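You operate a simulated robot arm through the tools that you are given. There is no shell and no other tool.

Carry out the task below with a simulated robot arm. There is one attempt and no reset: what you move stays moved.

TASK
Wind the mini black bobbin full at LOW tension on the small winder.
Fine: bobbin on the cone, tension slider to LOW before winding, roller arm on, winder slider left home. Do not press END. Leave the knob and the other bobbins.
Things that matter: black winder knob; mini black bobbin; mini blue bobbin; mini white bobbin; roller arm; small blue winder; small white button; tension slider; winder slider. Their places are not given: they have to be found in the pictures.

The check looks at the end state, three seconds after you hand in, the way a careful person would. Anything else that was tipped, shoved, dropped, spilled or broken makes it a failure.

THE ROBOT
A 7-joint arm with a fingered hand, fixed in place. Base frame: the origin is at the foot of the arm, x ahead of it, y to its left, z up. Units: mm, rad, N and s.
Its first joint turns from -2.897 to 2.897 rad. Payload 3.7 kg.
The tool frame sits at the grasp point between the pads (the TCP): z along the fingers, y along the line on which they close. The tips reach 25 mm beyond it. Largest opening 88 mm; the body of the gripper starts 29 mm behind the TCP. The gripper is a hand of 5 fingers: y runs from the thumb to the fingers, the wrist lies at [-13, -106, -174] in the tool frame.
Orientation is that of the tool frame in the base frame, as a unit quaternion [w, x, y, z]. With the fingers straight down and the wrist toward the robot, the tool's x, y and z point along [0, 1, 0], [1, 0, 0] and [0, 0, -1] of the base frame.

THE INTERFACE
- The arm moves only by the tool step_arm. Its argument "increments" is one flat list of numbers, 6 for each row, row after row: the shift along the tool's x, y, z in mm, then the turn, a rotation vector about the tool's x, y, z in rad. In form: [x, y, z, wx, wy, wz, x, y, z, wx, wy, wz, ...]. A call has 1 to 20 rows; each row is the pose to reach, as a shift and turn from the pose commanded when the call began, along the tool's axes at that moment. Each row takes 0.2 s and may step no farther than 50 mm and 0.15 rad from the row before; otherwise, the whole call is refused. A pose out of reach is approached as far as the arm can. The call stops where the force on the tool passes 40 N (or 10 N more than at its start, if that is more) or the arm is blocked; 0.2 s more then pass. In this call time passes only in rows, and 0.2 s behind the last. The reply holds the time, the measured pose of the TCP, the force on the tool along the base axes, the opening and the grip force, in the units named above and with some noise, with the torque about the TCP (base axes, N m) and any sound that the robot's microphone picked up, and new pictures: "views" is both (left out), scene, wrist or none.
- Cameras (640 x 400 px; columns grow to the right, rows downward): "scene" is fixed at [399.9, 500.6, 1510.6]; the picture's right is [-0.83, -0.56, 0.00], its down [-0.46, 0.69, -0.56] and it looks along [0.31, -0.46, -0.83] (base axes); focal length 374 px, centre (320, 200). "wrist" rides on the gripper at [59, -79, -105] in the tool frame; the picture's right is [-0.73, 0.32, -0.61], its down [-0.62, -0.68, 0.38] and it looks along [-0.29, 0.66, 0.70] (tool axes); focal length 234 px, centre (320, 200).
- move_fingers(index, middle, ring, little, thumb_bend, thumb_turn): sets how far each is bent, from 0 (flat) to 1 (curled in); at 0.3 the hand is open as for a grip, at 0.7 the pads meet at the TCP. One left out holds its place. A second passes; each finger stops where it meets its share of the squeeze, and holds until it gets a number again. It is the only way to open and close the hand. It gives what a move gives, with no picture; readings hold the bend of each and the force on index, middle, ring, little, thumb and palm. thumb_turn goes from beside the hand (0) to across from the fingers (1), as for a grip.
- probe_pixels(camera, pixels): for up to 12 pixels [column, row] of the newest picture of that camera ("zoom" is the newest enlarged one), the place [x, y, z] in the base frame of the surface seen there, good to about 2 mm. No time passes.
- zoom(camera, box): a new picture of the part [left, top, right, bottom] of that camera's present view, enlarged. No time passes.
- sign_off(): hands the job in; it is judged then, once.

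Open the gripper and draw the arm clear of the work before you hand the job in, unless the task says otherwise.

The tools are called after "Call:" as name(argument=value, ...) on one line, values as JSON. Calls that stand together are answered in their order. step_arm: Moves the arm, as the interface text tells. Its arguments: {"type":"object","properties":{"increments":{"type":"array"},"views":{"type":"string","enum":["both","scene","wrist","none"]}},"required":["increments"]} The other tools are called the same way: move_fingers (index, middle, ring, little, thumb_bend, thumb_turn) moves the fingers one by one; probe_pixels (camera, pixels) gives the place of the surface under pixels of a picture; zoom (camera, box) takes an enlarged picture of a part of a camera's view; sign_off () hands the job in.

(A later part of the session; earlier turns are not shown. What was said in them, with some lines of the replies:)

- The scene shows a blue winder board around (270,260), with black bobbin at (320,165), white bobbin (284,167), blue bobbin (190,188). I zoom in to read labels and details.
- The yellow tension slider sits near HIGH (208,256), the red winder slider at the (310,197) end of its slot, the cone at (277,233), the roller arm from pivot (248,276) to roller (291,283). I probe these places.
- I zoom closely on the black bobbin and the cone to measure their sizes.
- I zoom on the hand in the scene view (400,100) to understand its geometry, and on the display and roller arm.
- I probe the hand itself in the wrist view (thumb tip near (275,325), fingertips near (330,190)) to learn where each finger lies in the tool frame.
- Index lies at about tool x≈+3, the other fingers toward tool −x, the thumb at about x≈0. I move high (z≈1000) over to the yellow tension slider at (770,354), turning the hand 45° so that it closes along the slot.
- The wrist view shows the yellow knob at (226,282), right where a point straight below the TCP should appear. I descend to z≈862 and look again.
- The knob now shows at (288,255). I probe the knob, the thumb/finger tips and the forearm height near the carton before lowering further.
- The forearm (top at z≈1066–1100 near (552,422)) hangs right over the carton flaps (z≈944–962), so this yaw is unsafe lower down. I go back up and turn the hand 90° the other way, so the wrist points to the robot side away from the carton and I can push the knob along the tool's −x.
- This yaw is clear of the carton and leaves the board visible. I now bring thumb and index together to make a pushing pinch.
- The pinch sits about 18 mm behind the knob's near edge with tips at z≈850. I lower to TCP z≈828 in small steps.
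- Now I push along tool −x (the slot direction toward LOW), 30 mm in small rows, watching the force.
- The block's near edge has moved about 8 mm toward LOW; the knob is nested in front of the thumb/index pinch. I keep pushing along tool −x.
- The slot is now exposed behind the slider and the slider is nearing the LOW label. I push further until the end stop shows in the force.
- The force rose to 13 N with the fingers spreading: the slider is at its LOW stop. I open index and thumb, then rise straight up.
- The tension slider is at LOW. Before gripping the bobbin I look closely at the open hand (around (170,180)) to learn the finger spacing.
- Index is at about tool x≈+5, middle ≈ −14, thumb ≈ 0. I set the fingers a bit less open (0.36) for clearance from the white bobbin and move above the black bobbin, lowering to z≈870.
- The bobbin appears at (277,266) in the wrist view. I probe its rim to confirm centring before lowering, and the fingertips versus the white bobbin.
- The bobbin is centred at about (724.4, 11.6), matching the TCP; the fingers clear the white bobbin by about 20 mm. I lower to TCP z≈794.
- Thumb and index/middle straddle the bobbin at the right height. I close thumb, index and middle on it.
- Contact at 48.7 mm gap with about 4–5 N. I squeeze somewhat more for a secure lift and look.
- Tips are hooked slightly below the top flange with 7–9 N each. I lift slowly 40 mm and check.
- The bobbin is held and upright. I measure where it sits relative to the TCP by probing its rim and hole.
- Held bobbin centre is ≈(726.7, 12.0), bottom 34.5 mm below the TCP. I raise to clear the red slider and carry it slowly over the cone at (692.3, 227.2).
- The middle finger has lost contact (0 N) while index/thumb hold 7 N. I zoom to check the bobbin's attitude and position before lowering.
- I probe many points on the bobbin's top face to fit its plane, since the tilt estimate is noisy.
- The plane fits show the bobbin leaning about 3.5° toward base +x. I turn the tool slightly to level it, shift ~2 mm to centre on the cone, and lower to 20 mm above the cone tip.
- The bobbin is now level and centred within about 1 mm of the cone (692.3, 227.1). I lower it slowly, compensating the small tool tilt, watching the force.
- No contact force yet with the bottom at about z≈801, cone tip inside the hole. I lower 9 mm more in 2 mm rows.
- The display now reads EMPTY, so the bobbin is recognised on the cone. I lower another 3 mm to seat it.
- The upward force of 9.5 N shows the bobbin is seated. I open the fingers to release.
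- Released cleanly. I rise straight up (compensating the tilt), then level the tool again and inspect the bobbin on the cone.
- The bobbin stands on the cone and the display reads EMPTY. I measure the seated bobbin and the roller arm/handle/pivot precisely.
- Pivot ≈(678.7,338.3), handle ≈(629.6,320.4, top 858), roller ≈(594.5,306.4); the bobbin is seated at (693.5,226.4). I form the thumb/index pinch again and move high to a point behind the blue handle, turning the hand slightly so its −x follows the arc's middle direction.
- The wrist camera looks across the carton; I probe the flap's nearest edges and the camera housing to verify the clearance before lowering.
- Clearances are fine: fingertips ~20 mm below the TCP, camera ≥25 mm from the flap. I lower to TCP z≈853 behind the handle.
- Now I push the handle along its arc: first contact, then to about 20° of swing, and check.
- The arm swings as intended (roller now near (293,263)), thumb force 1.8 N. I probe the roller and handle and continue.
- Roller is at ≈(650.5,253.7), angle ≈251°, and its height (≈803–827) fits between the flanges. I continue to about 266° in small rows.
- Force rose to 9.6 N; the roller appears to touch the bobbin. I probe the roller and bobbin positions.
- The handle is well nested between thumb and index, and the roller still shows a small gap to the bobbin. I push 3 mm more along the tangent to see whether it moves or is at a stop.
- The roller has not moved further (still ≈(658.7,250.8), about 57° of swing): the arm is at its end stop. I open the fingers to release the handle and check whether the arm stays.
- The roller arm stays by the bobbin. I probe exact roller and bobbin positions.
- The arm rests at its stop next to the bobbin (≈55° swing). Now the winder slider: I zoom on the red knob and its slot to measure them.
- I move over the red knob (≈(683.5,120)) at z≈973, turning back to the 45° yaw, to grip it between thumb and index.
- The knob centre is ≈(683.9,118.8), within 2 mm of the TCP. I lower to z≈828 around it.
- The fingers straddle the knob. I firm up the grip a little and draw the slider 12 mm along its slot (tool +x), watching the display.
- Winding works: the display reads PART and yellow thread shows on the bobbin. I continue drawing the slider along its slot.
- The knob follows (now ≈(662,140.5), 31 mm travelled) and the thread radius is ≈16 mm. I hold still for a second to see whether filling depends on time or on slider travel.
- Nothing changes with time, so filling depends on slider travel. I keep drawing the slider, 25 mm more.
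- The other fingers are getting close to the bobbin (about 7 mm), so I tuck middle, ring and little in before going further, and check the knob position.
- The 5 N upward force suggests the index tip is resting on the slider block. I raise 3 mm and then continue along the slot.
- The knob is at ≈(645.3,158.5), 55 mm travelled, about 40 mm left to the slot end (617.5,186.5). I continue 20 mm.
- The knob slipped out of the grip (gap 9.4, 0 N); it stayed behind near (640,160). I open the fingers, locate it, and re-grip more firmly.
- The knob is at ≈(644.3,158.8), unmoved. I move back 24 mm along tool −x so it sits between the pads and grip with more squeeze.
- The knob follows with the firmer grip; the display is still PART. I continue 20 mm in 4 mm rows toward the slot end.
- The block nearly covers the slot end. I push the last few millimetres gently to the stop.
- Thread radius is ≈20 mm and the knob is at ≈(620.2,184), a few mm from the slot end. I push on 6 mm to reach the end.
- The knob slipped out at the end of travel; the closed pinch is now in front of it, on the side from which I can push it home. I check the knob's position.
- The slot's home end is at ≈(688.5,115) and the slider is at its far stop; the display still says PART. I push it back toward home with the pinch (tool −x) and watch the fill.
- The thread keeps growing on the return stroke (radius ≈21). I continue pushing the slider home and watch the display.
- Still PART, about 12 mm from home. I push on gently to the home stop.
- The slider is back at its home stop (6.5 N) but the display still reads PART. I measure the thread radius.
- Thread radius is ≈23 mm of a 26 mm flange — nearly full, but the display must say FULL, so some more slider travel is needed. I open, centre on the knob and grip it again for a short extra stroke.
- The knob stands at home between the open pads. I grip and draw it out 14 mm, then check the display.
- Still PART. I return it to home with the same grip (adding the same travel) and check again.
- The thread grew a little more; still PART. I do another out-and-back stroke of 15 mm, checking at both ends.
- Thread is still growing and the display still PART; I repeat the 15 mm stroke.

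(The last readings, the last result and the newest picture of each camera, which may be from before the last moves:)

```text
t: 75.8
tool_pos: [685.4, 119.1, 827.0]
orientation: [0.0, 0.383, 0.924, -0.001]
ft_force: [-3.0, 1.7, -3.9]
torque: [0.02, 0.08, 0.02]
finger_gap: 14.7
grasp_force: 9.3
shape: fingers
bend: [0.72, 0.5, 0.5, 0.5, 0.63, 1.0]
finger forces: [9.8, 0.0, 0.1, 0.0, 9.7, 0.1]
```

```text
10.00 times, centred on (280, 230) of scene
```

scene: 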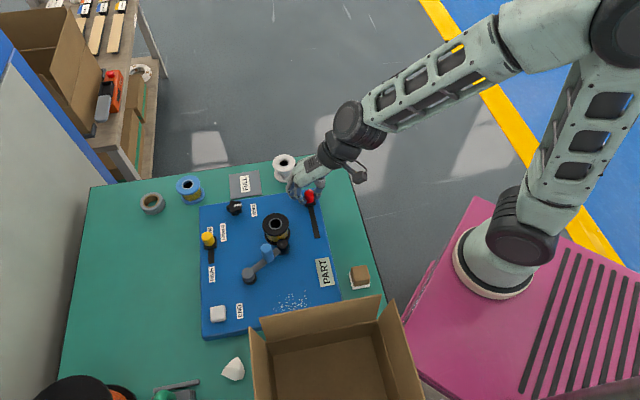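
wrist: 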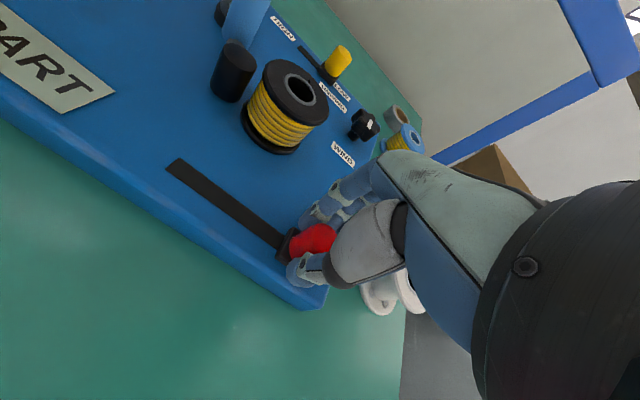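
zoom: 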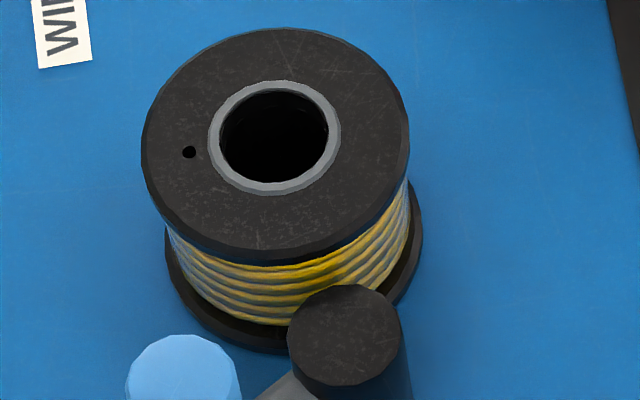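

Still PART, the thread is approaching the flange rim. Another stroke, 18 mm.

Call:
step_arm(increments=[4.5, 0, 0, 0, 0, 0, 9, 0, 0, 0, 0, 0, 13.5, 0, 0, 0, 0, 0, 18, 0, 0, 0, 0, 0], views="wrist")

Call:
zoom(camera="scene", box=[260, 180, 350, 290])

```text
t: 76.8
tool_pos: [671.9, 130.8, 827.8]
orientation: [0.001, 0.383, 0.924, 0.0]
ft_force: [-0.9, -2.1, -3.5]
torque: [-0.05, 0.01, 0.01]
finger_gap: 14.2
grasp_force: 8.2
shape: fingers
bend: [0.72, 0.5, 0.5, 0.5, 0.63, 1.0]
finger forces: [7.3, 0.0, 0.0, 0.0, 9.6, 0.0]
```

wrist: 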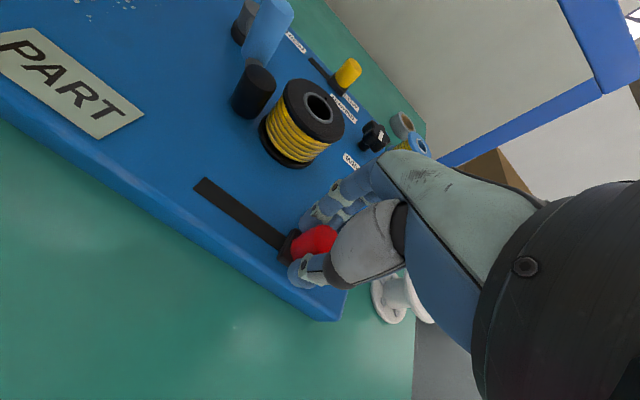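

```text
3.64 times, centred on (305, 235) of scene
```

zoom: 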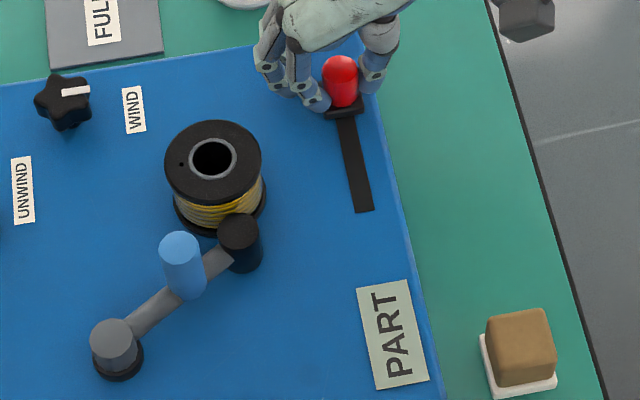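

Call:
step_arm(increments=[-4.5, 0, 0, 0, 0, 0, -9, 0, 0, 0, 0, 0, -13.5, 0, 0, 0, 0, 0, -18, 0, 0, 0, 0, 0], views="wrist")

Call:
zoom(camera="scene", box=[260, 180, 350, 290])

Call:
zoom(camera="scene", box=[260, 210, 300, 250])

```text
t: 77.8
tool_pos: [684.6, 117.8, 828.1]
orientation: [0.0, 0.383, 0.924, 0.0]
ft_force: [-3.2, 6.7, -5.2]
torque: [0.12, 0.06, 0.01]
finger_gap: 14.4
grasp_force: 9.5
shape: fingers
bend: [0.72, 0.5, 0.5, 0.5, 0.64, 1.0]
finger forces: [11.6, 0.0, 0.1, 0.1, 7.7, 0.1]
```

wrist: 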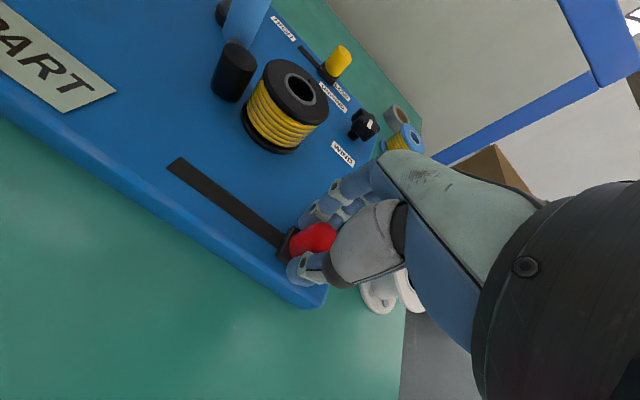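

```text
3.64 times, centred on (305, 235) of scene
```

zoom: 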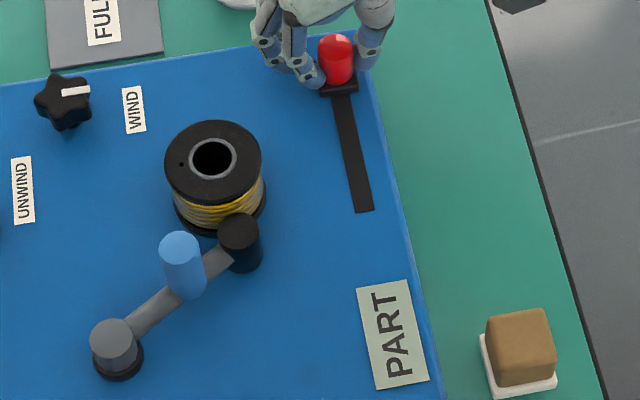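

```text
10.00 times, centred on (280, 230) of scene
```

zoom: 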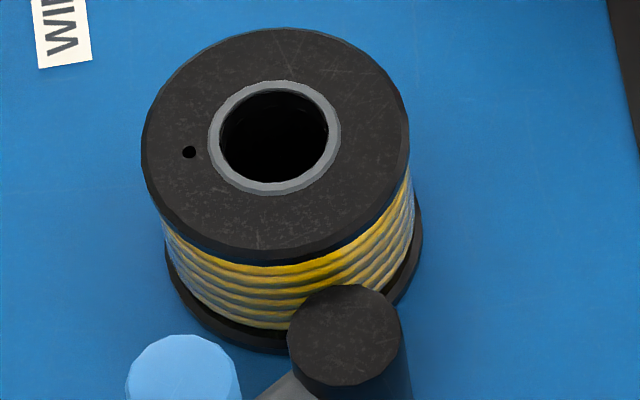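

Still PART at about 306 mm of total travel; thread continues to build. Another 18 mm stroke out and back.

Call:
step_arm(increments=[4.5, 0, 0, 0, 0, 0, 9, 0, 0, 0, 0, 0, 13.5, 0, 0, 0, 0, 0, 18, 0, 0, 0, 0, 0], views="wrist")

Call:
zoom(camera="scene", box=[260, 180, 350, 290])

```text
t: 78.8
tool_pos: [672.0, 131.4, 827.2]
orientation: [-0.001, 0.383, 0.924, 0.0]
ft_force: [-0.7, -0.9, -3.6]
torque: [-0.01, -0.01, 0.02]
finger_gap: 14.2
grasp_force: 8.4
shape: fingers
bend: [0.72, 0.5, 0.5, 0.5, 0.64, 1.0]
finger forces: [7.7, 0.0, 0.1, 0.1, 9.5, 0.1]
```

wrist: 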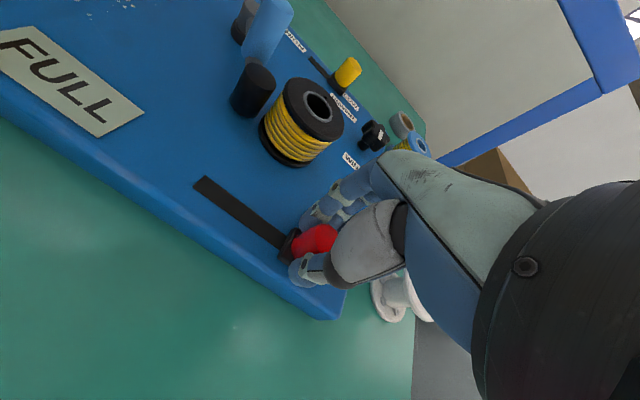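

```text
3.64 times, centred on (305, 235) of scene
```

zoom: 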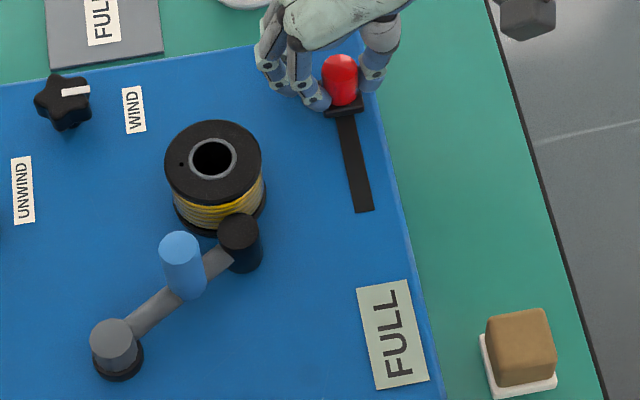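

The display now reads FULL. I return the slider to its home stop.

Call:
step_arm(increments=[-4.5, 0, 0, 0, 0, 0, -9, 0, 0, 0, 0, 0, -13.5, 0, 0, 0, 0, 0, -18, 0, 0, 0, 0, 0, -18.5, 0, 0, 0, 0, 0], views="both")

Call:
zoom(camera="scene", box=[260, 180, 350, 290])

```text
t: 80.0
tool_pos: [684.7, 119.3, 828.1]
orientation: [0.001, 0.382, 0.924, 0.001]
ft_force: [-3.6, 4.7, -2.9]
torque: [0.05, 0.06, 0.03]
finger_gap: 14.3
grasp_force: 10.0
shape: fingers
bend: [0.72, 0.5, 0.5, 0.5, 0.64, 1.0]
finger forces: [11.4, 0.1, 0.1, 0.0, 8.7, 0.1]
```

scene: 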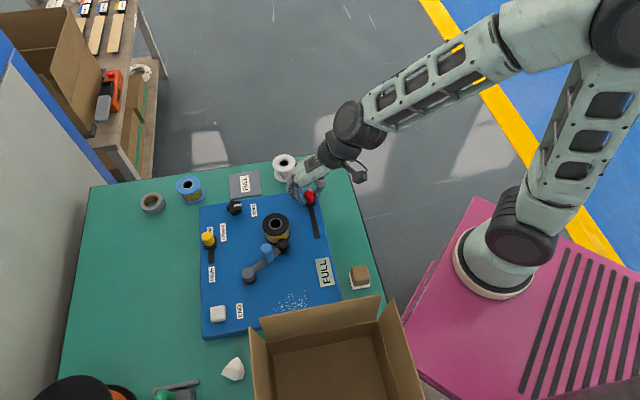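
wrist: 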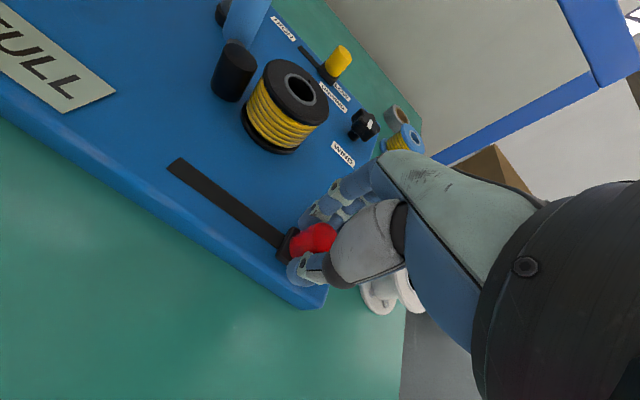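

```text
3.64 times, centred on (305, 235) of scene
```

zoom: 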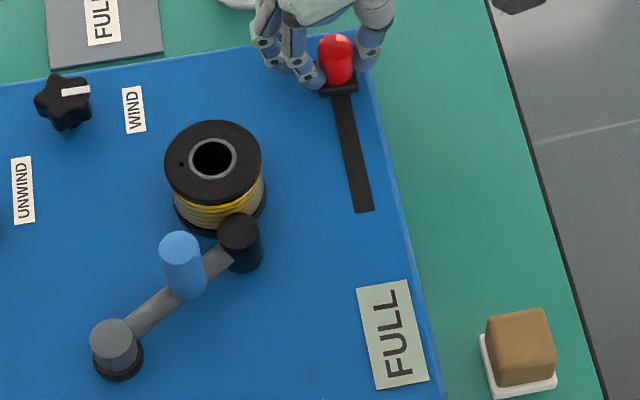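

FULL shows and the slider is at home. I release the knob and rise straight up.

Call:
move_fingers(index=0.4, thumb_bend=0.4)

Call:
step_arm(increments=[0, 0, -20, 0, 0, 0, 0, 0, -50, 0, 0, 0, 0, 0, -95, 0, 0, 0, 0, 0, -140, 0, 0, 0], views="both")

Call:
zoom(camera="scene", box=[260, 165, 360, 245])

```text
t: 81.0
tool_pos: [685.6, 118.2, 825.8]
orientation: [0.0, 0.383, 0.924, 0.001]
ft_force: [-1.0, 0.2, 0.3]
torque: [0.0, 0.03, -0.02]
finger_gap: 62.9
grasp_force: 0.0
shape: fingers
bend: [0.4, 0.5, 0.5, 0.5, 0.4, 0.99]
finger forces: [0.0, 0.0, 0.0, 0.1, 0.1, 0.1]
```

```text
t: 82.0
tool_pos: [685.8, 119.8, 967.5]
orientation: [-0.001, 0.383, 0.924, -0.001]
ft_force: [0.8, 0.4, -0.2]
torque: [0.0, -0.02, -0.01]
finger_gap: 63.0
grasp_force: 0.0
shape: fingers
bend: [0.4, 0.5, 0.5, 0.5, 0.4, 0.99]
finger forces: [0.1, 0.0, 0.0, 0.0, 0.0, 0.1]
```

scene: 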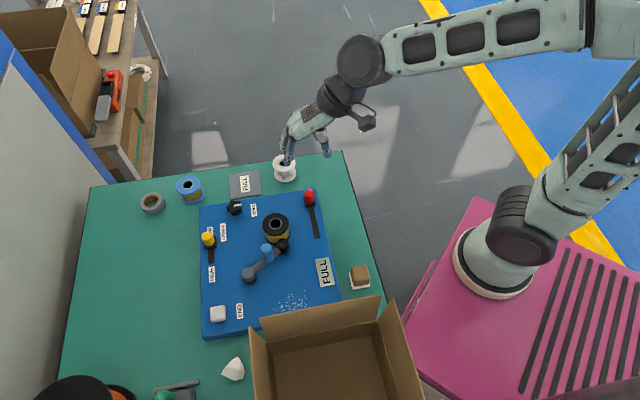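
wrist: 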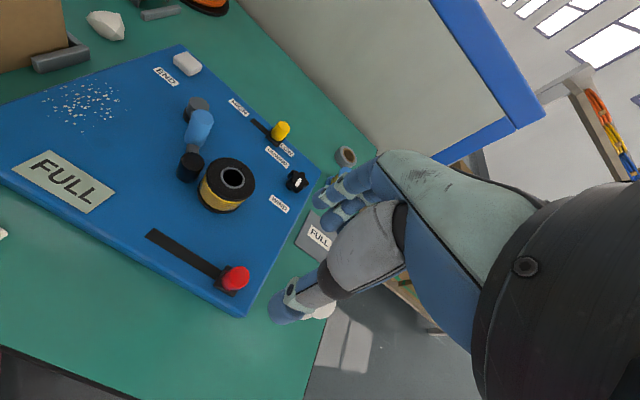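

```text
5.00 times, centred on (310, 205) of scene
```

zoom: 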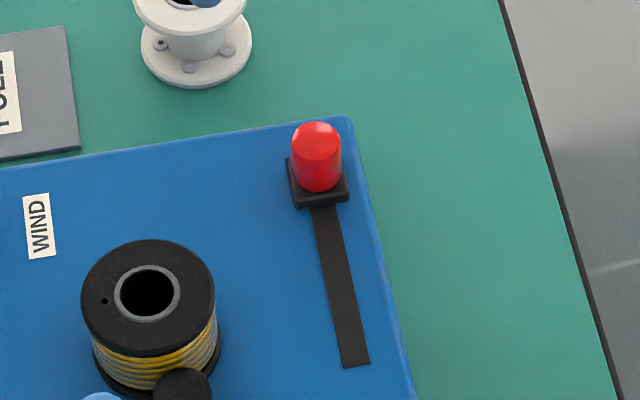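

I verify the slider's home position, the roller arm, the tension slider and the bobbin by probing.

Call:
probe_pixels(camera="zoom", pixels=[[316, 138], [295, 140], [338, 140], [316, 125], [316, 153], [147, 293], [118, 293], [178, 293], [148, 318], [148, 268], [165, 375], [200, 190]])

Call:
zoom(camera="scene", box=[190, 200, 340, 330])

```text
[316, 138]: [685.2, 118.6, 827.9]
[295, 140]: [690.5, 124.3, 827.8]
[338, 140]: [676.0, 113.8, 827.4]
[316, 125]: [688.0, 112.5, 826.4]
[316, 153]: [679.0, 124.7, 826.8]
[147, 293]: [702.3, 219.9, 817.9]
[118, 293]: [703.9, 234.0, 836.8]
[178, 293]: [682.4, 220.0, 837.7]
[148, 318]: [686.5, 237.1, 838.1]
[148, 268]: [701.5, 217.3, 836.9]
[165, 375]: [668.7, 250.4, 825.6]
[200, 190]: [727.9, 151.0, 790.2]
```

```text
3.08 times, centred on (265, 265) of scene
```

zoom: 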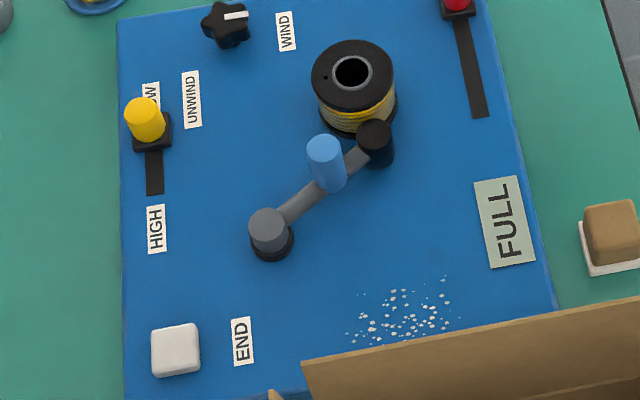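

All as intended: slider back at (683.6,118.8) like at the start, tension at LOW, roller arm at the bobbin, display FULL, knob and other bobbins untouched. I open the hand and draw the arm up and back.

Call:
step_arm(increments=[0, -30, -25, 0, 0, 0, 0, -65, -40, 0, 0, 0, 0, -100, -50, 0, 0, 0, 0, -140, -60, 0, 0, 0, 0, -175, -60, 0, 0, 0], views="none")

Call:
move_fingers(index=0.3, middle=0.3, ring=0.3, little=0.3, thumb_bend=0.3)

Call:
step_arm(increments=[0, 0, -5, 0, 0, 0, 0, 0, -5, 0, 0, 0], views="both")

Call:
zoom(camera="scene", box=[130, 140, 390, 340])

```text
t: 83.2
tool_pos: [563.4, -5.1, 1027.5]
orientation: [0.0, 0.382, 0.924, 0.0]
ft_force: [-0.6, 0.1, 0.2]
torque: [-0.02, 0.0, -0.02]
finger_gap: 63.0
grasp_force: 0.0
shape: fingers
bend: [0.4, 0.5, 0.5, 0.5, 0.4, 0.99]
finger forces: [0.0, 0.0, 0.0, 0.1, 0.0, 0.0]
```

```text
t: 84.2
tool_pos: [563.9, -6.2, 1029.2]
orientation: [0.0, 0.382, 0.924, 0.0]
ft_force: [0.2, 0.0, -0.2]
torque: [0.05, 0.02, 0.01]
finger_gap: 84.4
grasp_force: 0.1
shape: fingers
bend: [0.3, 0.3, 0.3, 0.3, 0.3, 0.98]
finger forces: [0.1, 0.0, 0.0, 0.0, 0.1, 0.1]
```

```text
t: 84.8
tool_pos: [562.5, -5.7, 1033.8]
orientation: [0.0, 0.383, 0.924, 0.0]
ft_force: [0.2, -0.2, -0.3]
torque: [0.04, 0.02, 0.0]
finger_gap: 84.5
grasp_force: 0.2
shape: fingers
bend: [0.3, 0.3, 0.3, 0.3, 0.3, 0.98]
finger forces: [0.1, 0.0, 0.0, 0.1, 0.0, 0.0]
```

scene: 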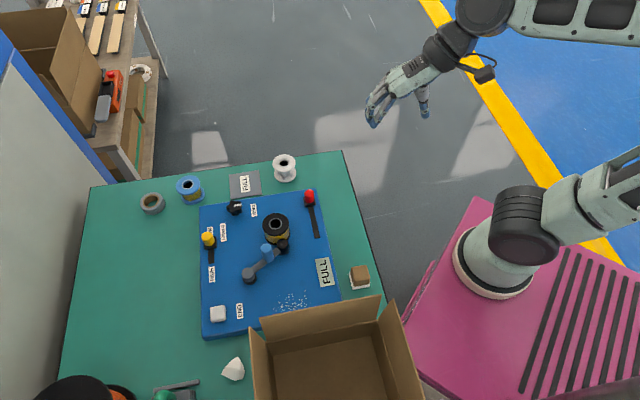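
wrist: 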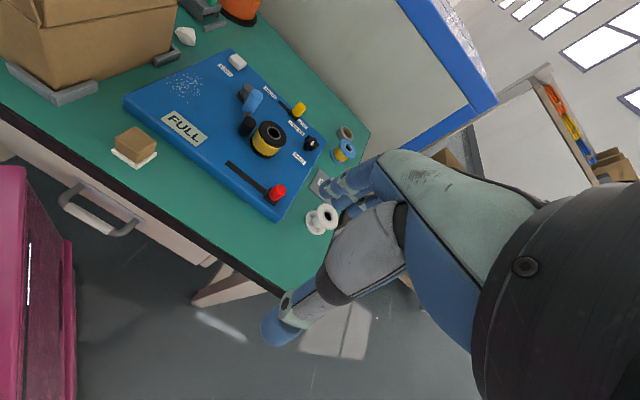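

```text
2.00 times, centred on (260, 240) of scene
```

zoom: 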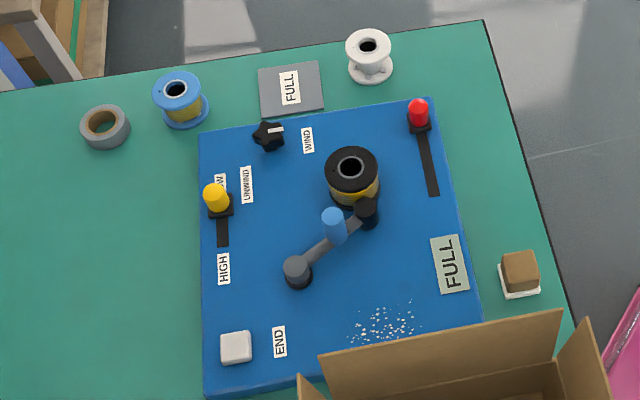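

The picture shows the full bobbin on the cone, display FULL, tension slider at LOW, roller arm on, winder slider home, END untouched, and everything else in its place with the arm clear. I hand in.

Call:
sign_off()

```text
The job is handed in.
```

I wound the mini black bobbin full at LOW tension, and it is sitting on the cone. The winder's display reads FULL. I handed the job in; no result came back.

- **Tension:** I moved the yellow slider to its LOW stop before winding.
- **Roller arm:** I swung it over until it would turn no further, beside the bobbin. It stops about 8 mm short of the bobbin's rim, and I took that stop as "on".
- **Winding:** the bobbin only filled while the red winder slider moved. I made one full stroke out and back, then short strokes until the display changed from PART to FULL. Getting the slider home took one more 18 mm of travel after that.
- **Winder slider:** it is back at its home stop, where it was at the start.
- **Left alone:** I did not touch the knob, the END button or the white and blue bobbins. Nothing else appears moved in the last picture.

The slider slipped out of the fingers twice, once partway and once at the far end. I regripped it or pushed it home from where it was. The hand is open and the arm is clear of the table.
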